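You operate a simulated robot arm through the tools that you are given. There is no shell and no other tool.

Carry out the task below with a simulated robot arm. There is one attempt and no reset: what you move stays moved.

JOB
Drain the grey water, lift both cups out of the sink and refill it to LOW.
Fine: cups on the white ribbed tray; drain shut again, fresh water from the sink tap, tap shut. Set down upright: white cup, orange cup.
Where things are to end (x, y in the base frame): white cup within 0.06 m of [0.45, 0.78]; orange cup within 0.06 m of [0.56, 0.67].

Only the result counts: the job must be done as asked and must still hold three seconds after the hand-in. Knocking over, shifting, dropping, spilling or breaking anything else fails it.

ROBOT AND FRAMES
A 6-joint arm with a two-finger gripper, fixed in place. Base frame: the origin is on the floor under the middle of its stand, x ahead of it, y to its left, z up. Readings come in m, rad, newtons and seconds.
It reaches about 1.572 m from its shoulder. Its first joint turns from -2.897 to 2.897 rad. Payload 2.45 kg.
The tool frame sits at the grasp point between the pads (the TCP): z along the fingers, y along the line on which they close. The tips reach 0.02 m beyond it. The gripper opens to 0.14 m; its body begins 0.168 m behind the TCP.
Orientation is that of the tool frame in the base frame, as a unit quaternion [w, x, y, z]. With the fingers straight down and closing along the base's y, the tool's x points along the base's -x, its y along +y and its z along -z.

CONTROLS
- The arm moves only by the tool nudge_tool. Its argument "series" is a list of rows, each an object (a shift or turn left out is 0, a gripper value left out holds the last) with "delta_pos": the shift along the tool's x, y, z in units of 25 mm (1.0 is 25 mm), a list of three; "rotation": the turn, a rotation vector about the tool's x, y, z in units of 8 degrees (1.0 is 8 degrees), a list of three; "fingers": the finger opening in m, from 0 to 0.14. In form: [{"delta_pos": [dx, dy, dz], "rotation": [wx, wy, wz], "fingers": fingers}, ...]. A call has 1 to 20 rows; each row shifts and turns the commanded pose from where the row before left it, along the tool's axes as they then stand. A call with a number of a shift or a turn outside -1 to 1 is refused whole. A row lasts 0.2 s, in which the tool goes at most 0.05 m and 0.15 rad; a call with a longer step from one row to the next is refused whole, and so is a gripper value outside its range. A pose out of reach is approached as far as the arm can. The call stops where the force on the tool passes 50 N (or 10 N more than at its start, if that is more) or the arm is blocked; 0.2 s more then pass. Each finger travels about 0.045 m/s and halts on what it meets, pressing with about 39 N; the grip force reading is that of the motor and also rises with nothing between the fingers. The clock runs only during rows and for 0.2 s after the last one: add rows that do not move to give the fingers time. It gives the time, the measured TCP pose, the force on the tool (base axes), the opening and the grip force at its end, in the units of the frame above (readings bear some noise), with the torque about the TCP (base axes, N m) and any sound that the robot's microphone picked up, and new pictures: "show" is both (left out), scene, wrist or none.
- Cameras (640 x 400 px; columns grow to the right, rows downward): "scene" is fixed at [0.4, 0.6472, 1.4437]; the picture's right is [0.78, -0.63, 0.00], its down [-0.60, -0.74, -0.31] and it looks along [0.20, 0.24, -0.95] (base axes); focal length 214 px, centre (320, 200). "wrist" rides on the gripper at [0.078, 0.011, -0.209] in the tool frame; the picture's right is [-0.14, 0.99, 0.00], its down [-0.92, -0.13, -0.37] and it looks along [-0.37, -0.05, 0.93] (tool axes); focal length 280 px, centre (320, 200). There is no depth. A picture from a camera that has moved, and an enlarged one, comes with that camera's place and axes in the base frame and with its lens.
- enlarge(camera, box): a new picture of the part [left, top, right, bottom] of that camera's present view, enlarged. The clock stands still meanwhile.
- close_job(): hands the job in; it is judged then, once.

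Nothing tells you positions but the pictures and the camera data. Unless the task says otherwise, let go and move clear before handing in.

The tools are called after "Emit:" as a command line: name --argument value ..., lists and objects as JSON in quotes. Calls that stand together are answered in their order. nudge_tool: Moves the arm, as the interface text tells. Its arguments: {"type":"object","properties":{"series":{"type":"array","items":{"type":"object","properties":{"delta_pos":{"type":"array","items":{"type":"number"}},"rotation":{"type":"array","items":{"type":"number"}},"fingers":{"type":"number"}}}},"show":{"type":"string","enum":["both","scene","wrist","none"]}},"required":["series"]} The other tools are called the same way: enlarge (camera, box) takes an enlarged picture of a part of a camera's view; close_job () hands the job in.

At the start:

```text
time: 0.0
position: [0.5461, 0.4114, 1.241]
tool_rot: [0.0, 0.001, 1.0, 0.0]
force: [-0.3, -0.5, -0.6]
wrist_torque: [0.01, -0.04, -0.01]
gripper_width: 0.1399
gripper_force: 0.1
```

scene: 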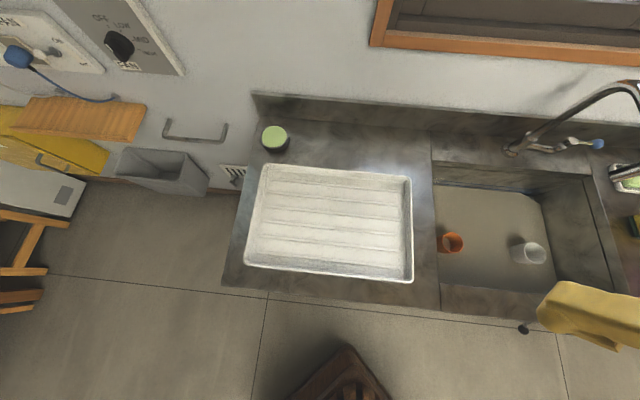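
wrist: 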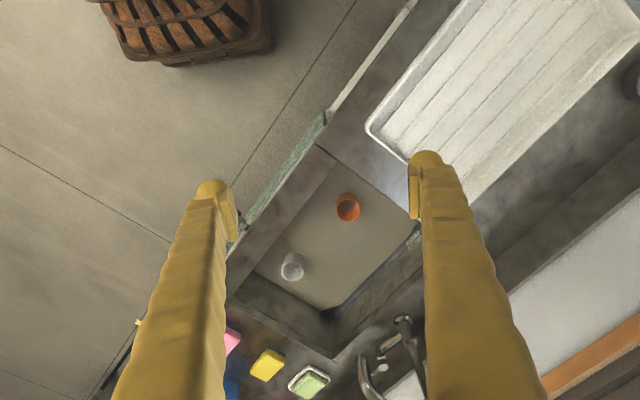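

I see a sink at the right with grey water and two cups (orange, white), a white ribbed tray to the left of it, a tap behind the sink, and some sort of controls on the wall. I'll look closer before moving anything.

Emit:
enlarge --camera "scene" --box '[420, 60, 640, 200]'

Emit:
enlarge --camera "scene" --box '[420, 160, 640, 340]'

Emit:
enlarge --camera "wrist" --box '[220, 130, 440, 400]'

Emit:
enlarge --camera "scene" --box '[0, 0, 280, 200]'

```text
2.86 times, centred on (530, 130) of scene
camera zoom: at [0.4, 0.6472, 1.4437], right [0.78, -0.63, 0.0], down [-0.6, -0.74, -0.31], along [0.2, 0.24, -0.95], focal length 613 px, centre (-280, 400)
```

zoom: 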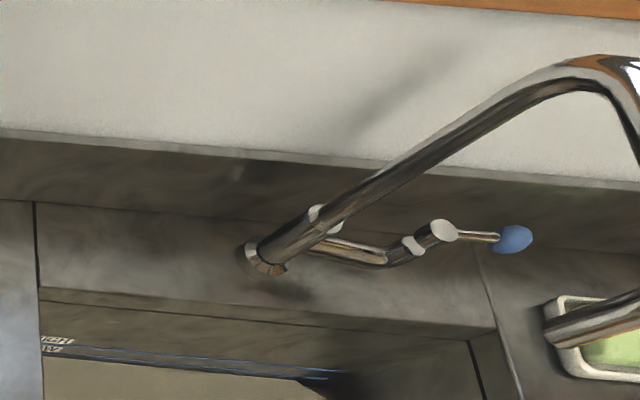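

```text
2.22 times, centred on (530, 250) of scene
camera zoom: at [0.4, 0.6472, 1.4437], right [0.78, -0.63, 0.0], down [-0.6, -0.74, -0.31], along [0.2, 0.24, -0.95], focal length 477 px, centre (-147, 89)
```

zoom: 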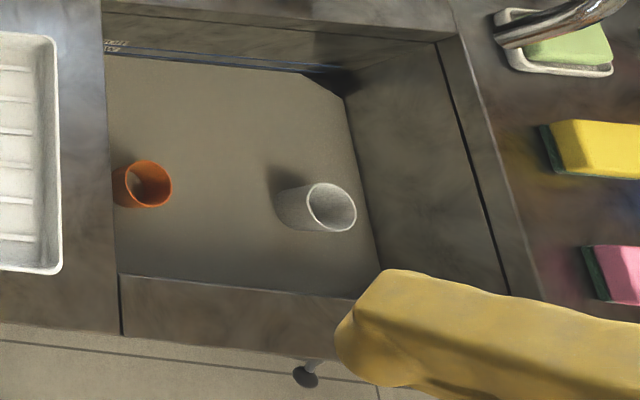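

```text
1.48 times, centred on (330, 265) of wrist
camera zoom: at [0.4663, 0.4223, 1.4473], right [0.14, 0.99, 0.0], down [0.92, -0.13, 0.37], along [0.37, -0.05, -0.93], focal length 415 px, centre (305, 104)
```

zoom: 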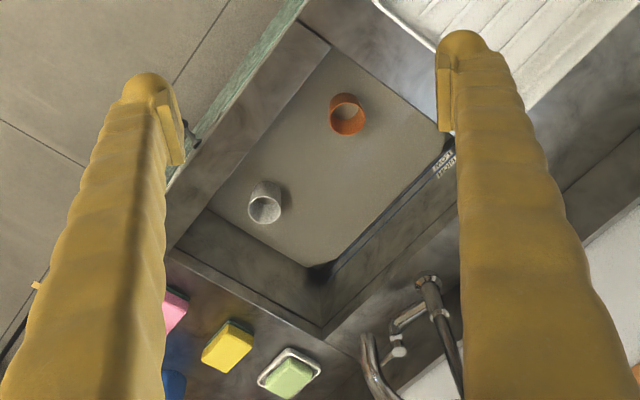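

```text
2.00 times, centred on (140, 100) of scene
camera zoom: at [0.4, 0.6472, 1.4437], right [0.78, -0.63, 0.0], down [-0.6, -0.74, -0.31], along [0.2, 0.24, -0.95], focal length 429 px, centre (680, 400)
```

zoom: 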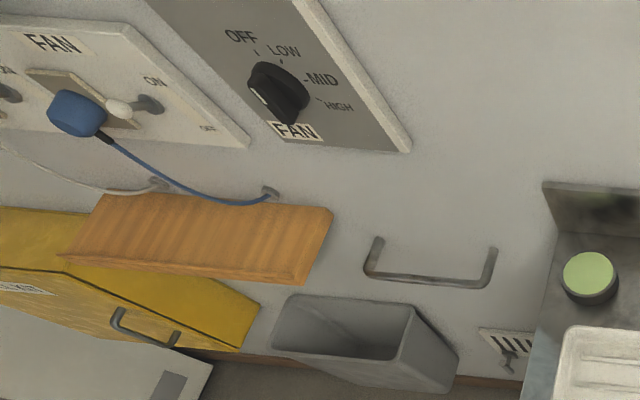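

The wall counter runs diagonally (about 45°) to the base. The orange cup is near (0.76, 0.46), the white one near (0.91, 0.29), and there's a dark knob on the counter's front near (0.75, 0.17). I'll turn the gripper square to the counter and look with the wrist camera.

Emit:
nudge_tool --series '[{"rotation": [0, 0, -1]}, {"rotation": [0, 0, -1]}, {"rotation": [0, 0, -1]}, {"rotation": [0, 0, -1]}, {"rotation": [0, 0, -1]}, {"rotation": [0, 0, -0.6]}, {"delta_pos": [0, -1, 0]}, {"delta_pos": [0, -1, 0]}, {"delta_pos": [0, -1, 0]}, {"delta_pos": [0, -1, 0]}, {"delta_pos": [0, -1, 0]}, {"delta_pos": [0, -1, 0]}, {"delta_pos": [0, -1, 0]}, {"delta_pos": [0, -1, 0]}, {"delta_pos": [0, 0, 0]}, {"delta_pos": [0, 0, 0]}]'

```text
time: 3.4
position: [0.6867, 0.2708, 1.2375]
tool_rot: [0.001, -0.382, 0.924, 0.001]
force: [0.2, -1.3, -0.1]
wrist_torque: [0.02, -0.02, 0.01]
gripper_width: 0.1398
gripper_force: 0.1
camera wrist: at [0.6222, 0.2225, 1.4463], right [-0.6, 0.8, 0.0], down [0.74, 0.56, 0.37], along [0.29, 0.22, -0.93], focal length 280 px, centre (320, 200)
```

scene: 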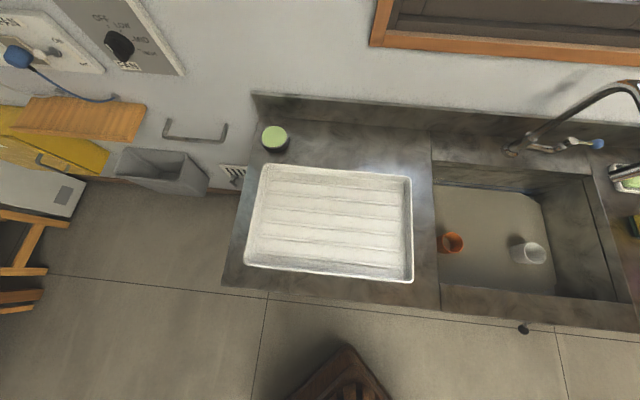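
wrist: 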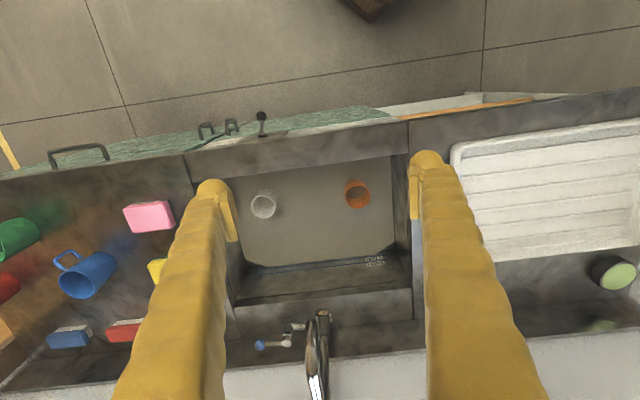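

The gripper is now square to the counter. The tap spout and a blue-tipped lever sit behind the sink, and a rod with a dark knob sticks out of the front. I'll zoom in on each.

Emit:
enlarge --camera "wrist" --box '[180, 90, 320, 180]'

Emit:
enlarge --camera "wrist" --box '[230, 230, 430, 400]'

Emit:
enlarge --camera "scene" --box '[430, 180, 640, 340]'

Emit:
enlarge --camera "scene" --box '[430, 160, 550, 240]'

```text
4.44 times, centred on (250, 135) of wrist
camera zoom: at [0.6222, 0.2225, 1.4463], right [-0.6, 0.8, 0.0], down [0.74, 0.56, 0.37], along [0.29, 0.22, -0.93], focal length 1246 px, centre (631, 489)
```

zoom: 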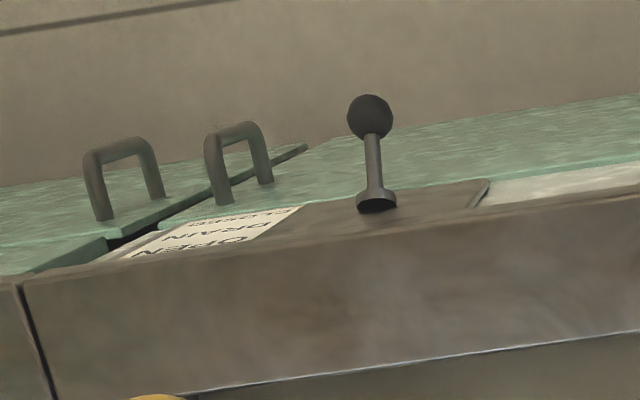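

```text
2.35 times, centred on (330, 315) of wrist
camera zoom: at [0.6222, 0.2225, 1.4463], right [-0.6, 0.8, 0.0], down [0.74, 0.56, 0.37], along [0.29, 0.22, -0.93], focal length 660 px, centre (296, -71)
```

zoom: 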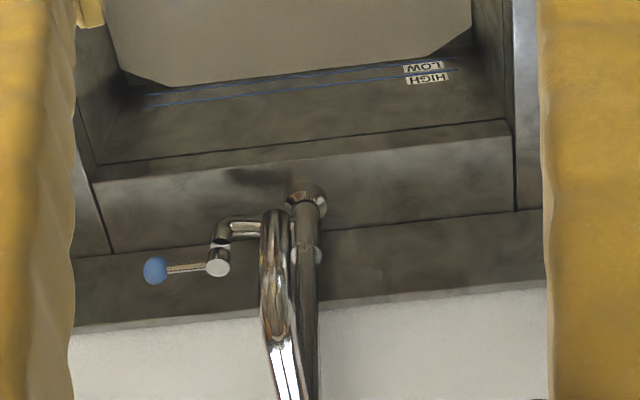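

```text
2.50 times, centred on (535, 260) of scene
camera zoom: at [0.4, 0.6472, 1.4437], right [0.78, -0.63, 0.0], down [-0.6, -0.74, -0.31], along [0.2, 0.24, -0.95], focal length 536 px, centre (-218, 50)
```

zoom: 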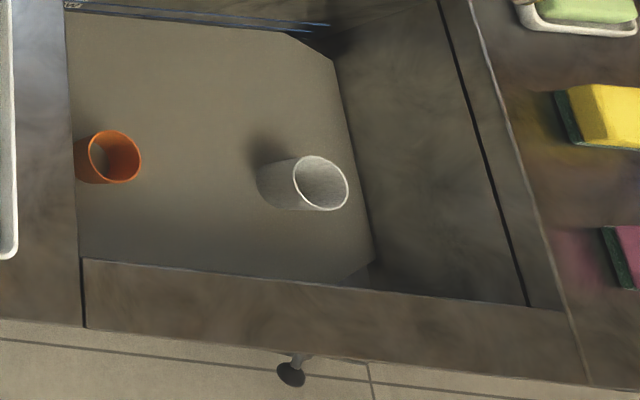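

```text
5.00 times, centred on (490, 200) of scene
camera zoom: at [0.4, 0.6472, 1.4437], right [0.78, -0.63, 0.0], down [-0.6, -0.74, -0.31], along [0.2, 0.24, -0.95], focal length 1072 px, centre (-530, 200)
```

zoom: 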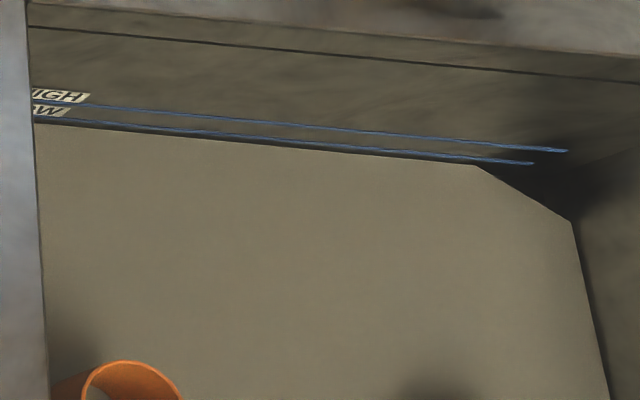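

There's a "DRAIN … OPEN" label beside a rod with a ball knob on the counter's front face, near (0.76, 0.145, 0.73). I'll back away, tilt the tool and look at it from the front.

Emit:
nudge_tool --series '[{"delta_pos": [1, -1, 0]}, {"delta_pos": [1, -1, 0]}, {"delta_pos": [1, -1, 0]}, {"delta_pos": [1, -1, 0]}, {"delta_pos": [1, -1, 0.5]}, {"delta_pos": [1, 0, 1]}, {"delta_pos": [1, 0, 1]}, {"delta_pos": [0, 0, 1]}, {"delta_pos": [0, 0, 1]}, {"delta_pos": [0, 0, 1]}, {"delta_pos": [0, 0, 1]}, {"delta_pos": [0, 0, 1]}, {"rotation": [0, -1, 0]}, {"rotation": [0, -1, 0]}, {"rotation": [0, -1, 0]}, {"rotation": [0, -1, 0]}, {}, {}]'

```text
time: 7.2
position: [0.6497, 0.0585, 1.0525]
tool_rot: [0.254, -0.367, 0.889, 0.105]
force: [-0.3, 1.1, -0.2]
wrist_torque: [0.0, 0.01, -0.03]
gripper_width: 0.14
gripper_force: 0.0
camera wrist: at [0.5163, -0.0598, 1.1867], right [-0.62, 0.78, 0.07], down [0.51, 0.32, 0.8], along [0.61, 0.53, -0.59], focal length 280 px, centre (320, 200)
```

scene: 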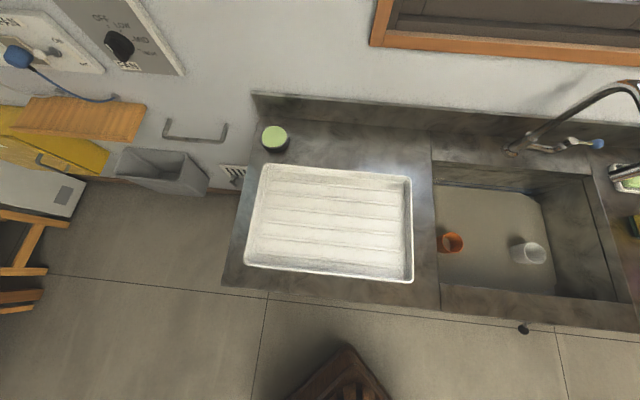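
wrist: 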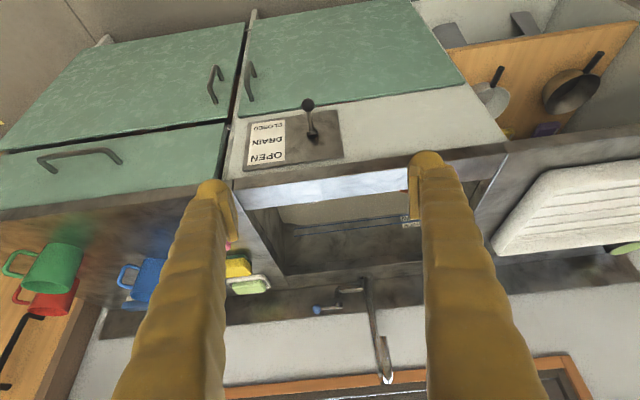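

Emit:
enlarge --camera "wrist" --box '[220, 80, 380, 190]'

Emit:
enlarge --camera "wrist" --box '[260, 260, 420, 400]'

```text
3.64 times, centred on (300, 135) of wrist
camera zoom: at [0.5163, -0.0598, 1.1867], right [-0.62, 0.78, 0.07], down [0.51, 0.32, 0.8], along [0.61, 0.53, -0.59], focal length 1020 px, centre (393, 436)
```

zoom: 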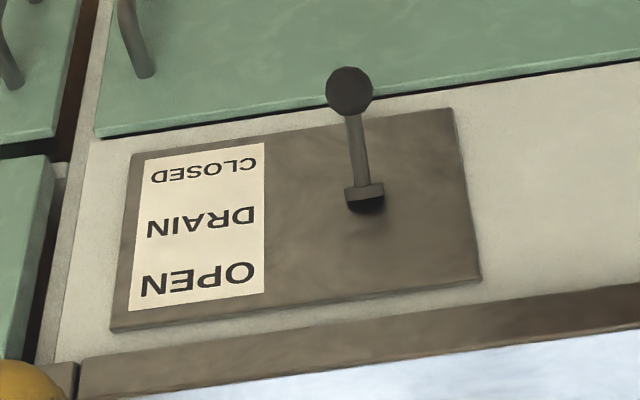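

```text
2.86 times, centred on (340, 330) of wrist
camera zoom: at [0.5163, -0.0598, 1.1867], right [-0.62, 0.78, 0.07], down [0.51, 0.32, 0.8], along [0.61, 0.53, -0.59], focal length 801 px, centre (263, -171)
```

zoom: 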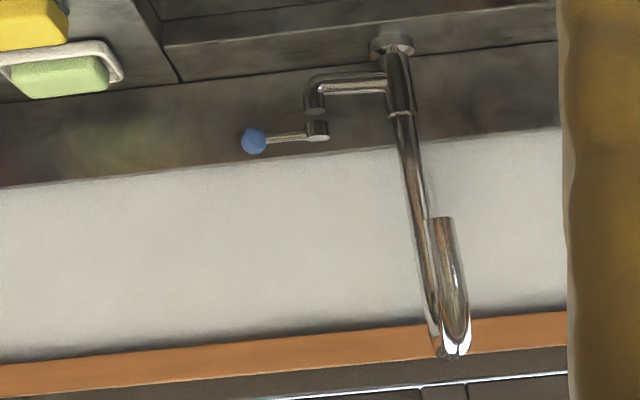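

The label shows the drain lever works like a switch: CLOSED is at the bottom, OPEN at the top, and the lever now points down, so it is closed. I'll make the tool horizontal with closed fingers, so I can push the ball up from below.

Emit:
nudge_tool --series '[{"rotation": [0, -1, 0], "fingers": 0.0}, {"rotation": [0, -1, 0]}, {"rotation": [0, -1, 0]}, {"rotation": [0, -1, 0]}, {"rotation": [0, -1, 0]}, {"rotation": [0, -1, 0]}, {"rotation": [0, -1, 0]}, {"rotation": [0, -0.25, 0]}, {}, {}]'

```text
time: 9.4
position: [0.668, 0.0493, 1.0575]
tool_rot: [0.654, -0.27, 0.653, 0.271]
force: [0.6, -0.1, 0.5]
wrist_torque: [-0.02, 0.0, 0.0]
gripper_width: 0.0
gripper_force: 29.6
out of reach, approached as far as the arm can: row 7, 8
camera wrist: at [0.512, -0.0902, 0.9786], right [-0.7, 0.7, 0.14], down [-0.17, -0.35, 0.92], along [0.69, 0.62, 0.36], focal length 280 px, centre (320, 200)
```

scene: 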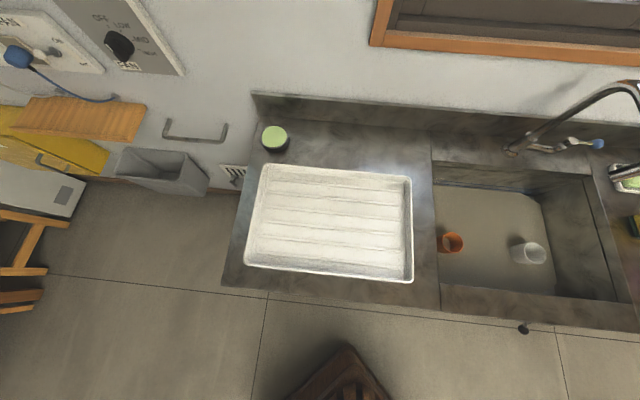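
wrist: 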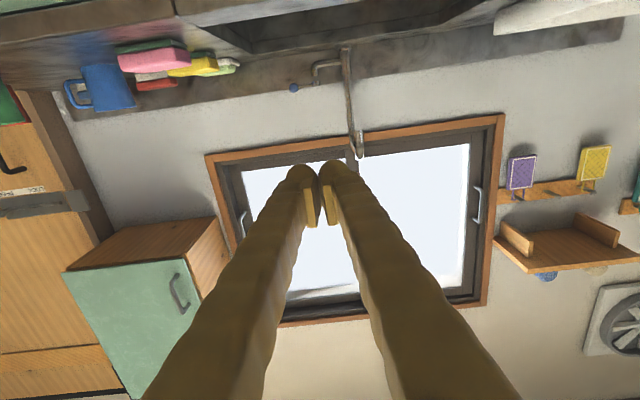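

The tool is now horizontal, pointing at the wall, with its x axis down. I'll lower it in front of the lever, below ball height, before going under the ball.

Emit:
nudge_tool --series '[{"delta_pos": [0, 0, 1]}, {"delta_pos": [1, 0, 0.4]}, {"delta_pos": [1, 0, 0]}, {"delta_pos": [1, 0, 0]}, {"delta_pos": [1, 0, 0]}, {"delta_pos": [1, 0, 0]}, {"delta_pos": [1, 0, 0]}, {"delta_pos": [1, 0, 0]}, {"delta_pos": [1, 0, 0]}, {"delta_pos": [1, 0, 0]}, {"delta_pos": [1, 0, 0]}, {"delta_pos": [1, 0, 0]}, {}]'

```text
time: 12.2
position: [0.7854, 0.0338, 0.9314]
tool_rot: [0.649, -0.268, 0.657, 0.275]
force: [0.0, 0.1, -0.1]
wrist_torque: [0.01, -0.01, 0.0]
gripper_width: 0.0001
gripper_force: 29.2
out of reach, approached as far as the arm can: row 4, 5, 6, 7, 8, 9, 10, 11, 12
camera wrist: at [0.6284, -0.1063, 0.8531], right [-0.7, 0.7, 0.15], down [-0.16, -0.36, 0.92], along [0.7, 0.62, 0.36], focal length 280 px, centre (320, 200)
```

scene: 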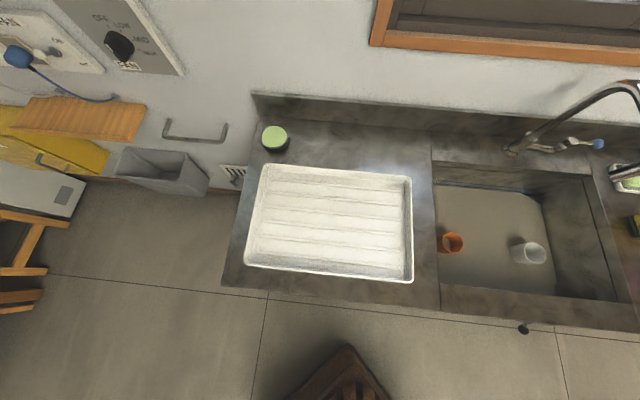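
wrist: 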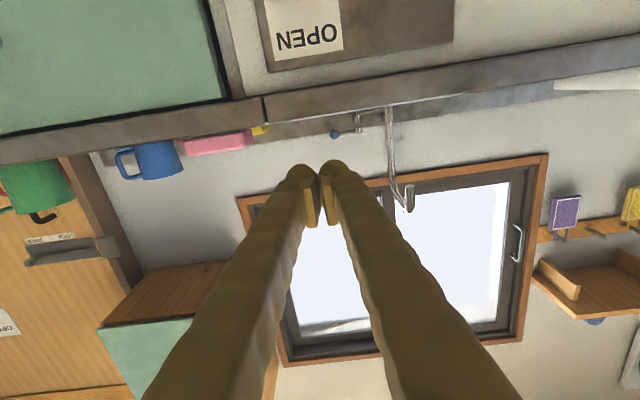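

The horizontal pose is out of reach that low. I'll back up, use a tilt of about 40° from vertical, and grip the ball between the fingers instead.

Emit:
nudge_tool --series '[{"delta_pos": [-1, 0, 0]}, {"delta_pos": [-1, 0, 0]}, {"delta_pos": [-1, 0, 0]}, {"delta_pos": [-1, 0, 0]}, {"delta_pos": [-1, 0, 0]}, {"delta_pos": [-1, 0, 0]}, {"delta_pos": [-1, 0, 0]}, {"delta_pos": [-1, 0, 0]}, {"delta_pos": [-1, 0, 0]}, {"delta_pos": [-1, 0, 0]}, {"rotation": [0, 1, 0]}, {"rotation": [0, 1, 0]}, {"rotation": [0, 1, 0]}, {"rotation": [0, 1, 0]}, {"rotation": [0, 1, 0]}, {"rotation": [0, 1, 0]}, {"rotation": [0, 0.25, 0], "fingers": 0.07}, {}, {}, {}]'

```text
time: 16.4
position: [0.7849, 0.0337, 1.1824]
tool_rot: [0.316, -0.358, 0.869, 0.13]
force: [0.1, -0.1, 0.2]
wrist_torque: [0.02, 0.01, 0.01]
gripper_width: 0.0699
gripper_force: 0.1
camera wrist: at [0.6393, -0.0948, 1.2902], right [-0.62, 0.78, 0.09], down [0.42, 0.24, 0.87], along [0.66, 0.58, -0.48], focal length 280 px, centre (320, 200)
```

scene: 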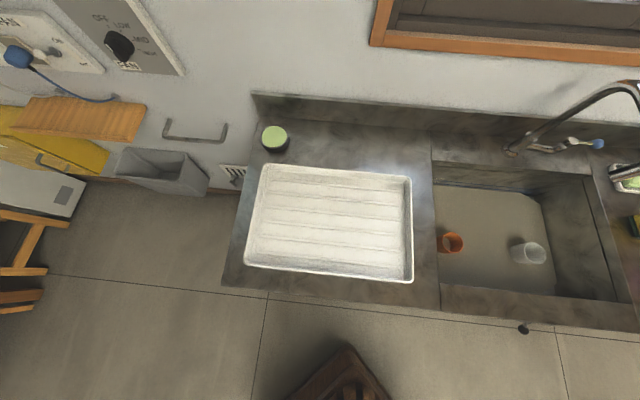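
wrist: 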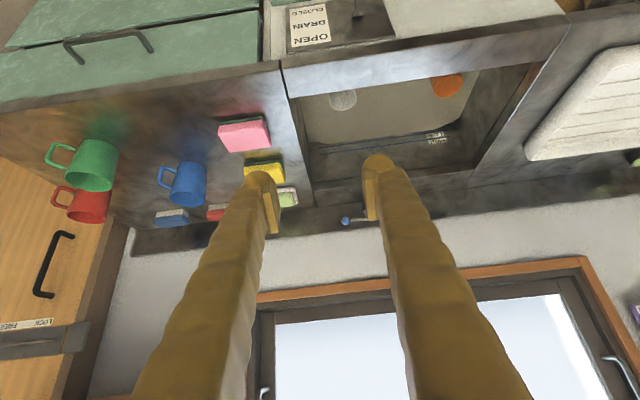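

The commands get clamped to what the arm reached, so I'll recompute from the readings: the tool is tilted 40° at (0.785, 0.034, 1.18). I'll shift left and go down in front of the lever.

Emit:
nudge_tool --series '[{"delta_pos": [0, 1, 0]}, {"delta_pos": [0, 1, 0]}, {"delta_pos": [0, 1, 0]}, {"delta_pos": [0, 0.9, 0]}, {"delta_pos": [0.643, 0, 0.766]}, {"delta_pos": [0.643, 0, 0.766]}, {"delta_pos": [0.643, 0, 0.766]}, {"delta_pos": [0.643, 0, 0.766]}, {"delta_pos": [0.643, 0, 0.766]}, {"delta_pos": [0.643, 0, 0.766]}, {"delta_pos": [0.643, 0, 0.766]}, {"delta_pos": [0.643, 0, 0.766]}, {"delta_pos": [0.643, 0, 0.766]}, {"delta_pos": [0.643, 0, 0.766]}, {"delta_pos": [0.643, 0, 0.766]}, {}]'

```text
time: 19.8
position: [0.7156, 0.1037, 0.9062]
tool_rot: [0.317, -0.358, 0.869, 0.131]
force: [0.1, 0.3, 0.2]
wrist_torque: [0.0, 0.03, 0.02]
gripper_width: 0.0702
gripper_force: 0.0
camera wrist: at [0.5699, -0.0261, 1.0148], right [-0.62, 0.78, 0.09], down [0.42, 0.24, 0.87], along [0.66, 0.58, -0.48], focal length 280 px, centre (320, 200)
```

scene: 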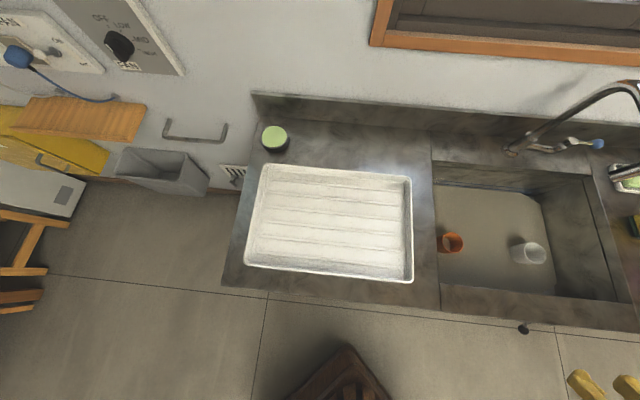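
wrist: 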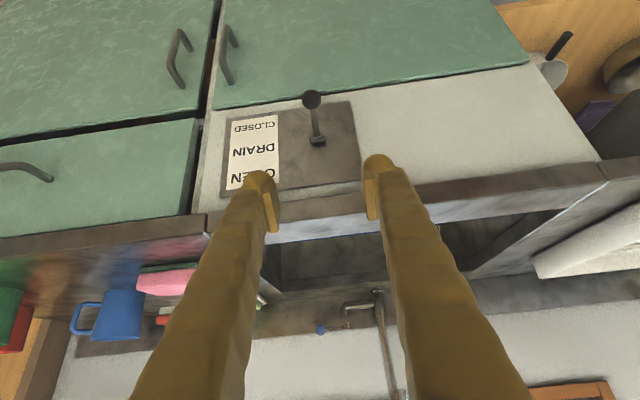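

Triangulating again puts the ball at about n=0.640, u=0.437, z=0.73 (counter axes), in agreement with before. I'll line up along the tool axis and approach most of the way.

Emit:
nudge_tool --series '[{"delta_pos": [1, -0.16, 0]}, {"delta_pos": [1, 0, 0]}, {"delta_pos": [0.66, 0, 1]}, {"delta_pos": [0, 0, 1]}, {"delta_pos": [0, 0, 1]}, {"delta_pos": [0, 0, 1]}, {"delta_pos": [0, 0, 1]}, {}]'

```text
time: 21.6
position: [0.74, 0.1214, 0.7677]
tool_rot: [0.316, -0.359, 0.869, 0.131]
force: [-0.2, 0.3, -0.2]
wrist_torque: [0.04, 0.01, 0.02]
gripper_width: 0.07
gripper_force: 0.0
camera wrist: at [0.5941, -0.0087, 0.8763], right [-0.62, 0.78, 0.09], down [0.42, 0.24, 0.87], along [0.66, 0.58, -0.48], focal length 280 px, centre (320, 200)
```

scene: 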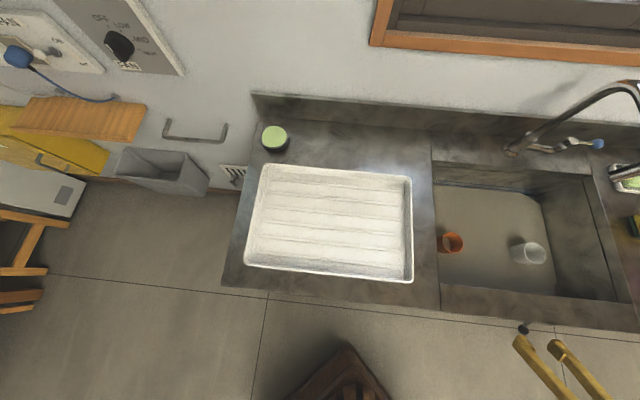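
wrist: 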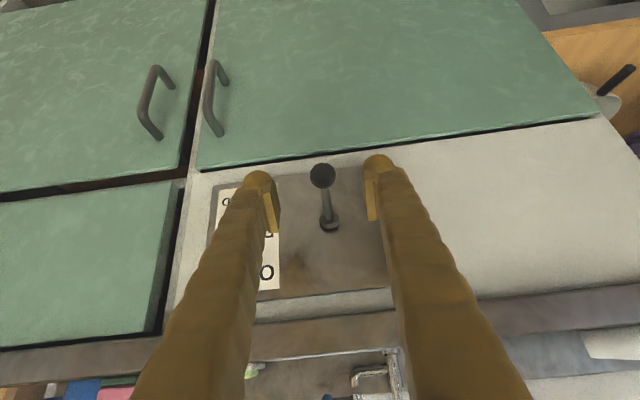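

The ball sits centred between the fingers, about 5 cm ahead along the tool axis. I'll advance and close on it.

Emit:
nudge_tool --series '[{"delta_pos": [0, 0.1, 1]}, {"delta_pos": [0, 0, 1]}, {"fingers": 0.0}, {}, {}, {}, {}, {}]'

```text
time: 23.4
position: [0.761, 0.1457, 0.7299]
tool_rot: [0.316, -0.359, 0.869, 0.13]
force: [-13.7, 22.8, 0.3]
wrist_torque: [-0.11, 0.13, -0.03]
gripper_width: 0.0217
gripper_force: 44.8
camera wrist: at [0.6151, 0.0158, 0.8379], right [-0.62, 0.78, 0.09], down [0.42, 0.24, 0.87], along [0.66, 0.58, -0.48], focal length 280 px, centre (320, 200)
```

scene: 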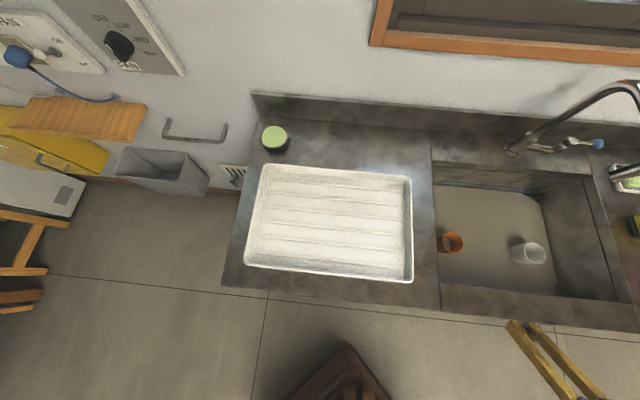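
wrist: 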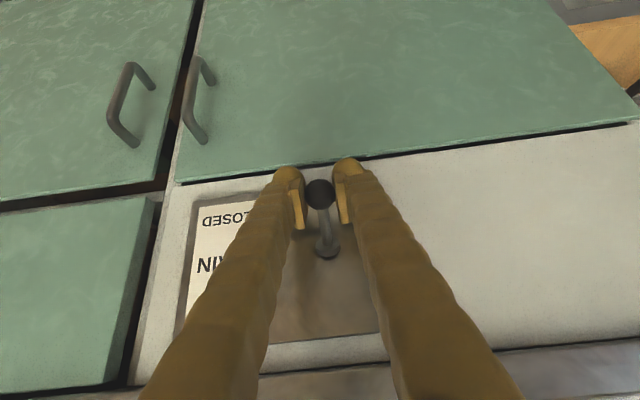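

The ball is gripped (opening 21.7 mm). I'll now swing it up along its arc about the pivot (about n=0.683, z=0.76), easing the small sideways force first.

Emit:
nudge_tool --series '[{"delta_pos": [0, 0.1, 0]}, {"delta_pos": [-0.07, 0, -0.27]}, {"delta_pos": [-0.07, 0, -0.27]}, {"delta_pos": [-0.16, 0, -0.32]}, {"delta_pos": [-0.16, 0, -0.32]}, {}]'

```text
time: 24.5
position: [0.7531, 0.1402, 0.7541]
tool_rot: [0.317, -0.357, 0.869, 0.13]
force: [4.0, -1.4, 0.5]
wrist_torque: [0.0, -0.1, 0.05]
gripper_width: 0.022
gripper_force: 44.6
stopped in row 5: the force on the tool passed its limit at 72 N (the readings are from after the stop); the commanded pose is now the measured one
camera wrist: at [0.6084, 0.0106, 0.862], right [-0.62, 0.78, 0.09], down [0.42, 0.24, 0.87], along [0.66, 0.58, -0.48], focal length 280 px, centre (320, 200)
```

scene: 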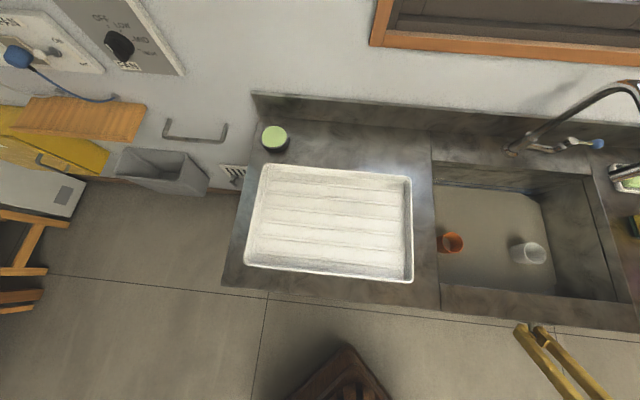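
wrist: 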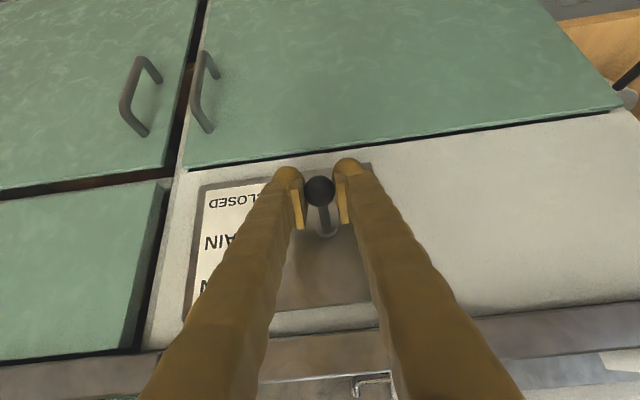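

The lever has moved about 28° (now nearly horizontal) before the force stop. I'll carry on along the arc in smaller steps.

Emit:
nudge_tool --series '[{"delta_pos": [-0.137, 0, -0.153]}, {"delta_pos": [-0.137, 0, -0.153]}, {"delta_pos": [-0.137, 0, -0.153]}, {}]' --show "wrist"

```text
time: 25.5
position: [0.755, 0.1408, 0.7671]
tool_rot: [0.317, -0.357, 0.869, 0.129]
force: [11.4, -1.6, -22.0]
wrist_torque: [-0.84, 0.8, 0.0]
gripper_width: 0.0221
gripper_force: 45.0
camera wrist: at [0.6087, 0.0109, 0.8768], right [-0.62, 0.78, 0.09], down [0.42, 0.24, 0.87], along [0.66, 0.58, -0.48], focal length 280 px, centre (320, 200)
```

wrist: 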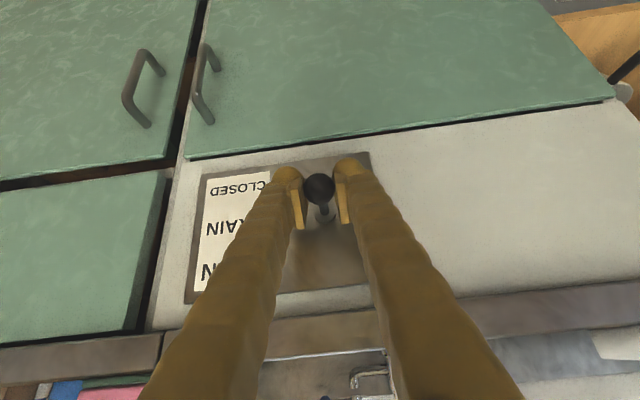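

The lever is moving with moderate resistance (the ball twisting in the grip). I'll continue up the arc, letting the tool rotate slightly with it.

Emit:
nudge_tool --series '[{"delta_pos": [-0.158, 0, -0.132], "rotation": [0, 0.4, 0]}, {"delta_pos": [-0.158, 0, -0.132], "rotation": [0, 0.4, 0]}, {"delta_pos": [-0.158, 0, -0.132], "rotation": [0, 0.4, 0]}, {"delta_pos": [-0.16, 0, -0.1], "rotation": [0, 0.4, 0]}, {"delta_pos": [-0.16, 0, -0.1], "rotation": [0, 0.4, 0]}, {}]'

```text
time: 26.9
position: [0.76, 0.146, 0.7931]
tool_rot: [0.193, -0.372, 0.905, 0.079]
force: [25.7, -6.6, -27.4]
wrist_torque: [-0.71, 0.49, 0.17]
gripper_width: 0.0228
gripper_force: 45.1
camera wrist: at [0.6417, 0.0437, 0.9498], right [-0.61, 0.79, 0.05], down [0.58, 0.4, 0.71], along [0.54, 0.46, -0.7], focal length 280 px, centre (320, 200)
```

scene: 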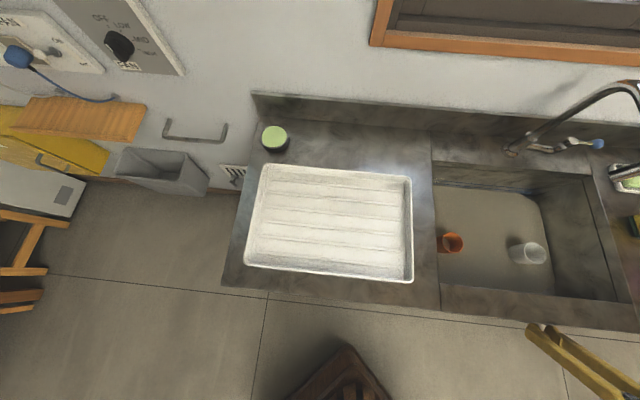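
wrist: 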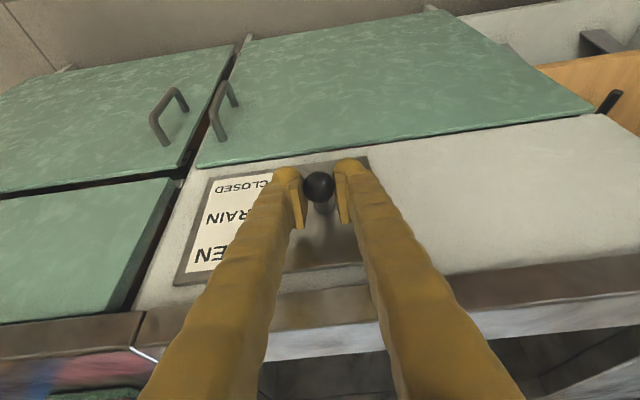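

The ball is now at about +38° (n=0.641, z=0.793). I'll nudge a bit more to check whether it has hit its upper stop.

Emit:
nudge_tool --series '[{"delta_pos": [-0.14, 0, -0.025]}, {"delta_pos": [-0.14, 0, -0.025]}, {"delta_pos": [-0.14, 0, -0.025]}, {}]'

Emit:
enlarge --camera "wrist" --box '[240, 130, 400, 270]'

Emit:
enlarge --camera "scene" --box '[430, 160, 630, 340]'

```text
time: 27.9
position: [0.7659, 0.1522, 0.798]
tool_rot: [0.192, -0.372, 0.905, 0.077]
force: [-1.8, -39.6, -17.9]
wrist_torque: [-0.35, 0.22, 0.1]
gripper_width: 0.0217
gripper_force: 45.2
camera wrist: at [0.6473, 0.0493, 0.9554], right [-0.61, 0.79, 0.05], down [0.58, 0.4, 0.71], along [0.54, 0.46, -0.7], focal length 280 px, centre (320, 200)
```

scene: 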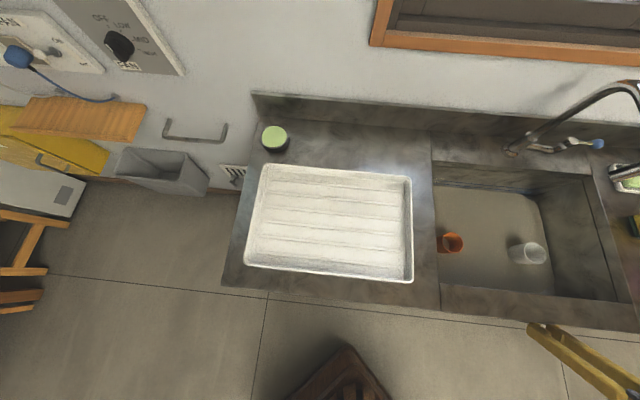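
wrist: 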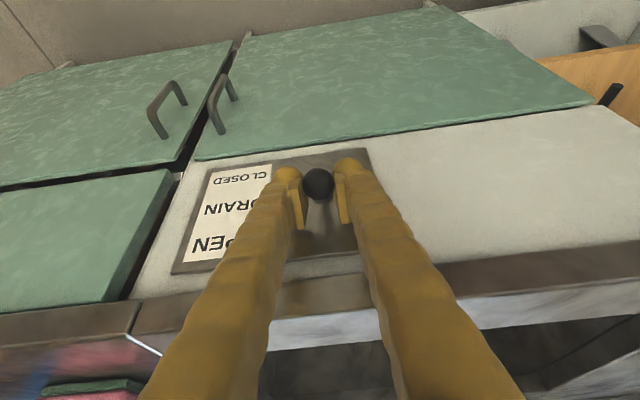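

```text
2.86 times, centred on (320, 200) of wrist
camera zoom: at [0.6473, 0.0493, 0.9554], right [-0.61, 0.79, 0.05], down [0.58, 0.4, 0.71], along [0.54, 0.46, -0.7], focal length 801 px, centre (320, 200)
```

zoom: 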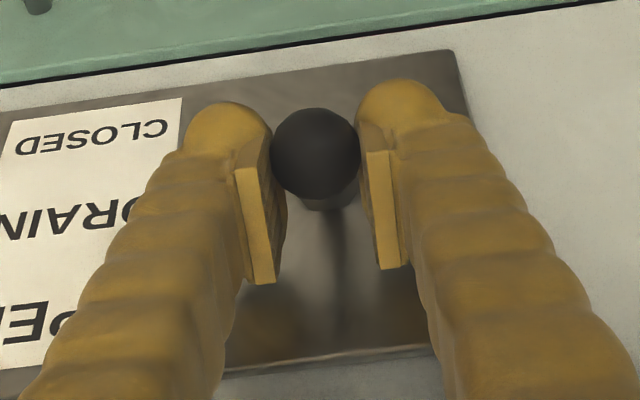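

```text
2.22 times, centred on (530, 250) of scene
camera zoom: at [0.4, 0.6472, 1.4437], right [0.78, -0.63, 0.0], down [-0.6, -0.74, -0.31], along [0.2, 0.24, -0.95], focal length 477 px, centre (-147, 89)
```

zoom: 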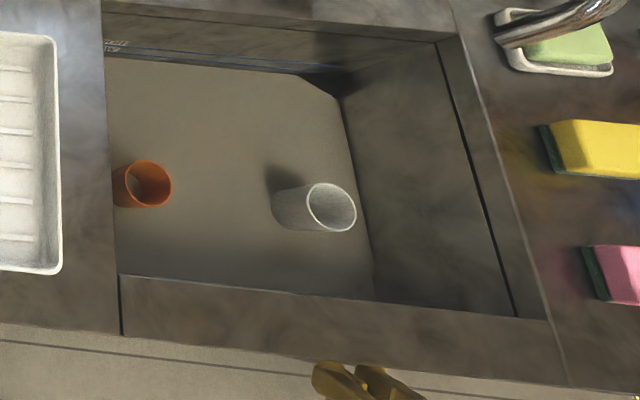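

The water level is visibly dropping, so the drain is open. I'll release the ball and back away to see where the lever stays.

Emit:
nudge_tool --series '[{"fingers": 0.08}, {}, {}, {}, {"delta_pos": [0, 0, -1]}, {"delta_pos": [0, 0, -1]}, {"delta_pos": [0, 0, -1]}, {"delta_pos": [0, 0, -1]}, {}]'

Emit:
enlarge --camera "scene" --box '[430, 160, 630, 340]'

```text
time: 29.9
position: [0.7371, 0.1234, 0.8887]
tool_rot: [0.192, -0.372, 0.905, 0.078]
force: [-0.4, -0.1, 0.0]
wrist_torque: [0.0, 0.04, -0.02]
gripper_width: 0.08
gripper_force: 0.1
camera wrist: at [0.6183, 0.0217, 1.0475], right [-0.61, 0.79, 0.05], down [0.58, 0.4, 0.71], along [0.54, 0.46, -0.7], focal length 280 px, centre (320, 200)
```

scene: 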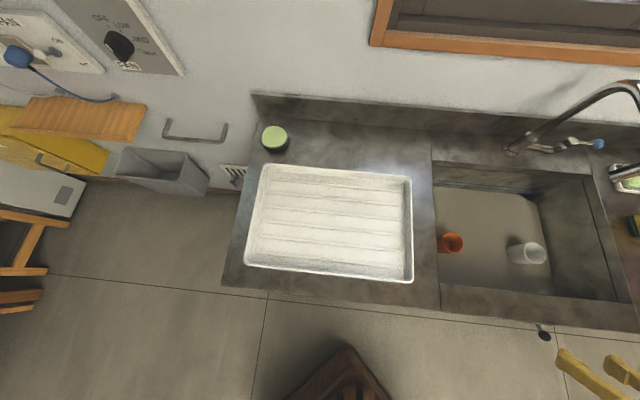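
wrist: 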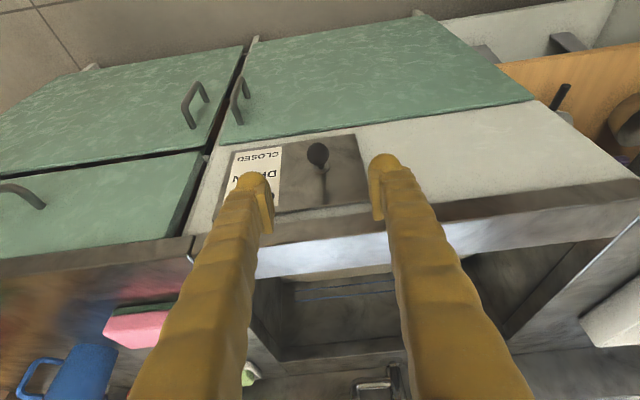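

```text
2.22 times, centred on (530, 250) of scene
camera zoom: at [0.4, 0.6472, 1.4437], right [0.78, -0.63, 0.0], down [-0.6, -0.74, -0.31], along [0.2, 0.24, -0.95], focal length 477 px, centre (-147, 89)
```

zoom: 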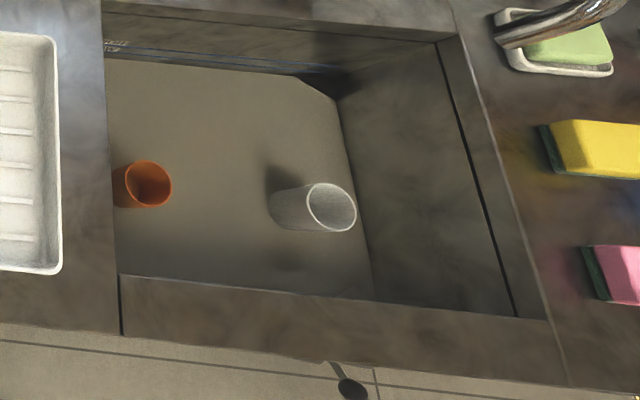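

The lever stays up at OPEN and the water is dropping. While it drains I'll raise the arm and straighten the tool to look into the sink from above.

Emit:
nudge_tool --series '[{"delta_pos": [-0.405, 0, -0.914]}, {"delta_pos": [-0.405, 0, -0.914]}, {"delta_pos": [-0.405, 0, -0.914]}, {"delta_pos": [-0.405, 0, -0.914]}, {"delta_pos": [-0.405, 0, -0.914]}, {"delta_pos": [-0.405, 0, -0.914]}, {"delta_pos": [-0.405, 0, -0.914]}, {"delta_pos": [-0.405, 0, -0.914]}, {"delta_pos": [-0.405, 0, -0.914]}, {"delta_pos": [-0.405, 0, -0.914]}, {"delta_pos": [-0.405, 0, -0.914]}, {"rotation": [0, 1, 0], "fingers": 0.13}, {"rotation": [0, 1, 0]}, {"rotation": [0, 1, 0]}, {"delta_pos": [-1, 1, 0]}, {"delta_pos": [-1, 1, 0]}, {"delta_pos": [-1, 1, 0]}, {"delta_pos": [0, 1, 0]}, {}]'

Emit:
enlarge --camera "wrist" --box '[160, 60, 480, 300]'

Emit:
enlarge --camera "scene" --box '[430, 160, 630, 340]'

```text
time: 33.9
position: [0.7203, 0.246, 1.1659]
tool_rot: [0.0, -0.38, 0.925, -0.001]
force: [-1.2, 0.0, 0.5]
wrist_torque: [0.03, 0.01, -0.02]
gripper_width: 0.1301
gripper_force: 0.1
camera wrist: at [0.6566, 0.1996, 1.3727], right [-0.6, 0.8, 0.0], down [0.74, 0.56, 0.37], along [0.3, 0.22, -0.93], focal length 280 px, centre (320, 200)
```

scene: 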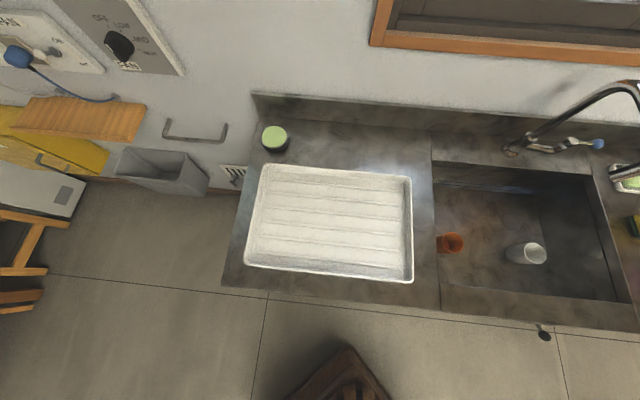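
wrist: 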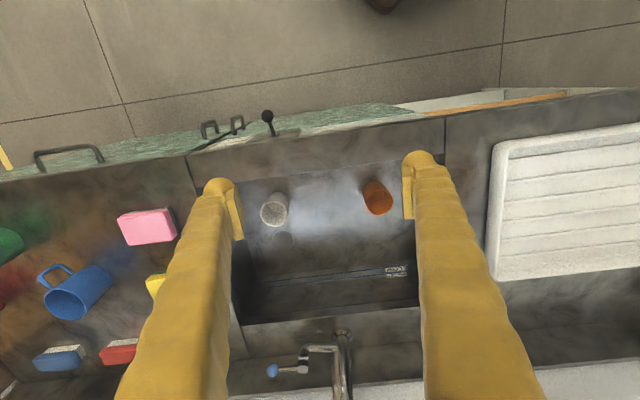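

```text
1.67 times, centred on (320, 180) of wrist
camera zoom: at [0.6566, 0.1996, 1.3727], right [-0.6, 0.8, 0.0], down [0.74, 0.56, 0.37], along [0.3, 0.22, -0.93], focal length 467 px, centre (320, 233)
```

zoom: 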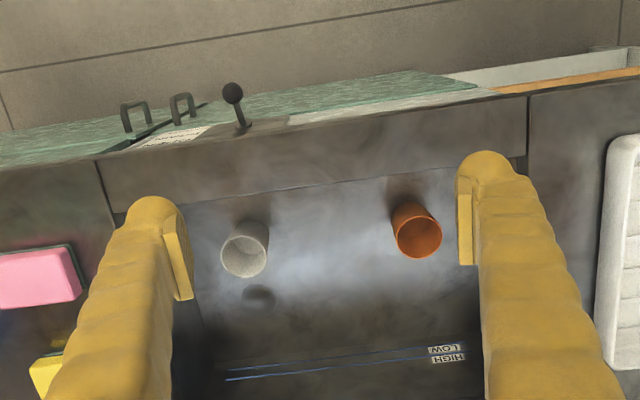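

```text
2.22 times, centred on (530, 250) of scene
camera zoom: at [0.4, 0.6472, 1.4437], right [0.78, -0.63, 0.0], down [-0.6, -0.74, -0.31], along [0.2, 0.24, -0.95], focal length 477 px, centre (-147, 89)
```

zoom: 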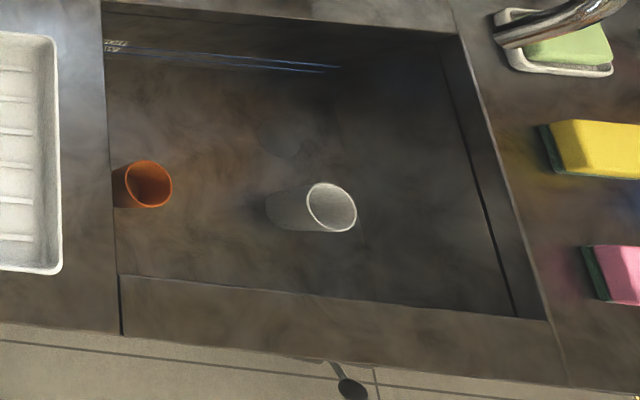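

The sink is now empty: I can see the bare floor and the drain hole. The rim centres come out as white ≈ (0.938, 0.276, 0.78) and orange ≈ (0.771, 0.451, 0.78), both about 65 mm wide. I'll turn the gripper 90° so it closes front-to-back (away from the side walls) and go right to the white cup's line, keeping clear of the spout.

Emit:
nudge_tool --series '[{"rotation": [0, 0, 1]}, {"rotation": [0, 0, 1]}, {"rotation": [0, 0, 1]}, {"rotation": [0, 0, 1]}, {"rotation": [0, 0, 1]}, {"rotation": [0, 0, 1]}, {"rotation": [0, 0, 1]}, {"rotation": [0, 0, 1]}, {"rotation": [0, 0, 1]}, {"rotation": [0, 0, 1]}, {"rotation": [0, 0, 1]}, {"rotation": [0, 0, 0.25]}, {"delta_pos": [-1, 0, 0]}, {"delta_pos": [-1, 0, 0]}, {"delta_pos": [-1, 0, 0]}, {"delta_pos": [-1, 0, 0]}, {"delta_pos": [-1, 0, 0]}, {"delta_pos": [-0.3, 0, 0]}, {}]'

```text
time: 37.9
position: [0.8133, 0.1514, 1.1646]
tool_rot: [0.002, 0.385, 0.923, -0.001]
force: [-0.5, -0.1, 1.0]
wrist_torque: [0.04, -0.03, -0.01]
gripper_width: 0.1299
gripper_force: 0.0
camera wrist: at [0.7653, 0.2158, 1.3723], right [0.8, 0.6, 0.0], down [0.56, -0.74, 0.37], along [0.22, -0.3, -0.93], focal length 280 px, centre (320, 200)
```

scene: 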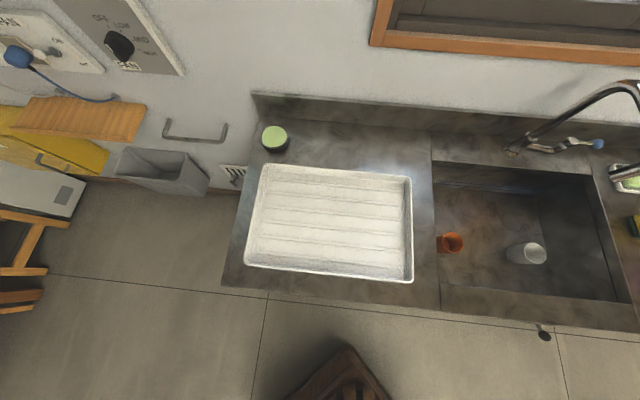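
wrist: 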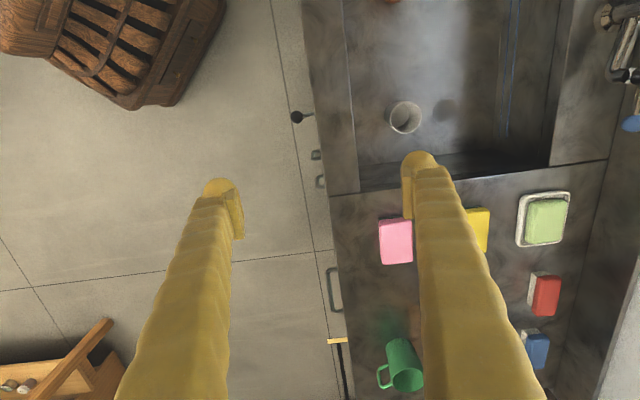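

White cup confirmed at about (0.937, 0.275). I'll move in over it and start down, stopping above the rim to check alignment.

Emit:
nudge_tool --series '[{"delta_pos": [0, 1, 0]}, {"delta_pos": [0, 1, 0]}, {"delta_pos": [0, 1, 0]}, {"delta_pos": [0, 1, 0]}, {"delta_pos": [0, 1, 0]}, {"delta_pos": [0, 1, 0]}, {"delta_pos": [0, 1, 0]}, {"delta_pos": [0, 0, 1]}, {"delta_pos": [0, 0, 1]}, {"delta_pos": [0, 0, 1]}, {"delta_pos": [0, 0, 1]}, {"delta_pos": [0, 0, 1]}, {"delta_pos": [0, 0, 1]}, {"delta_pos": [0, 0, 1]}, {"delta_pos": [0, 0, 1]}, {"delta_pos": [0, 0, 1]}, {}]'

```text
time: 41.5
position: [0.9379, 0.277, 0.9382]
tool_rot: [0.001, 0.385, 0.923, 0.0]
force: [0.0, 0.4, -0.4]
wrist_torque: [0.0, -0.01, -0.02]
gripper_width: 0.1301
gripper_force: 0.0
camera wrist: at [0.8909, 0.3394, 1.1469], right [0.8, 0.6, 0.0], down [0.56, -0.74, 0.37], along [0.22, -0.3, -0.93], focal length 280 px, centre (320, 200)
```

scene: 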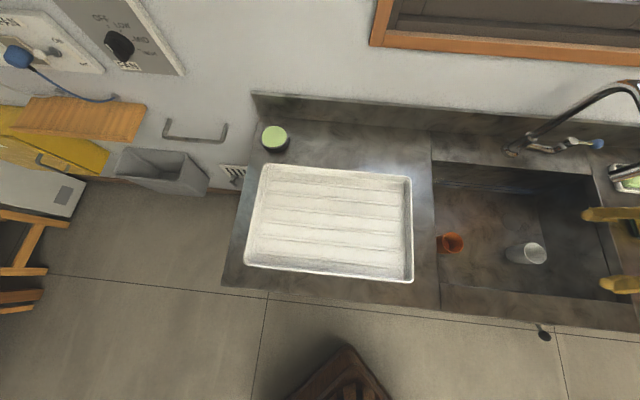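
wrist: 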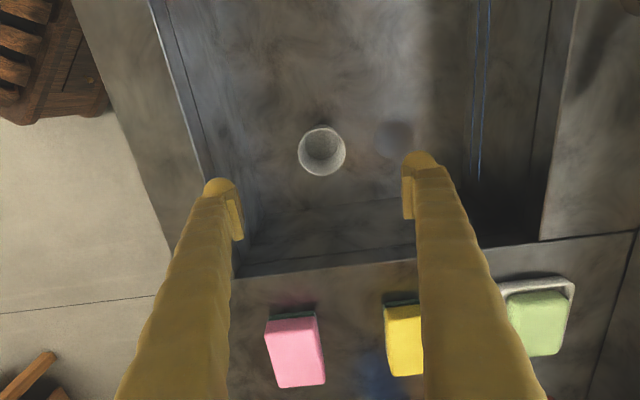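

The cup is centred between the fingers to within a few mm. I'll go down to grip about 28 mm below the rim and close.

Emit:
nudge_tool --series '[{"delta_pos": [0, 0.14, 1]}, {"delta_pos": [0, 0, 1]}, {"delta_pos": [0, 0, 1]}, {"delta_pos": [0, 0, 1]}, {"delta_pos": [0, 0, 1]}, {"delta_pos": [0, 0, 1]}, {"delta_pos": [0, 0, 1]}, {"delta_pos": [0, 0, 0.4]}, {}]'

```text
time: 43.5
position: [0.9409, 0.2781, 0.7546]
tool_rot: [0.0, 0.385, 0.923, -0.001]
force: [-0.5, -0.4, 0.1]
wrist_torque: [0.01, -0.02, -0.02]
gripper_width: 0.13
gripper_force: 0.0
camera wrist: at [0.8926, 0.3413, 0.9623], right [0.8, 0.6, 0.0], down [0.56, -0.74, 0.37], along [0.22, -0.3, -0.93], focal length 280 px, centre (320, 200)
```

scene: 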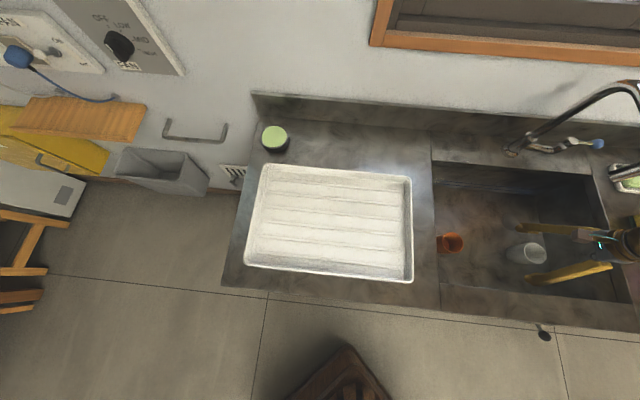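
wrist: 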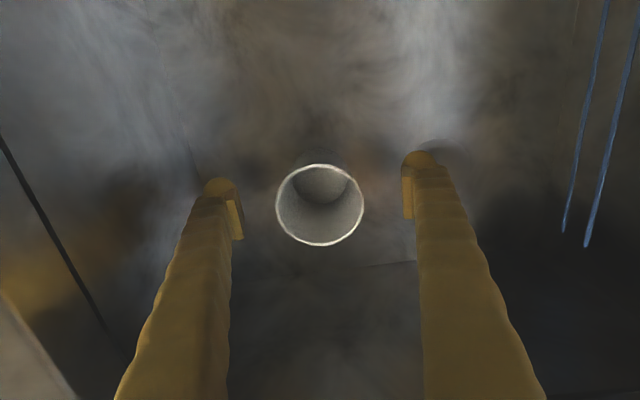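

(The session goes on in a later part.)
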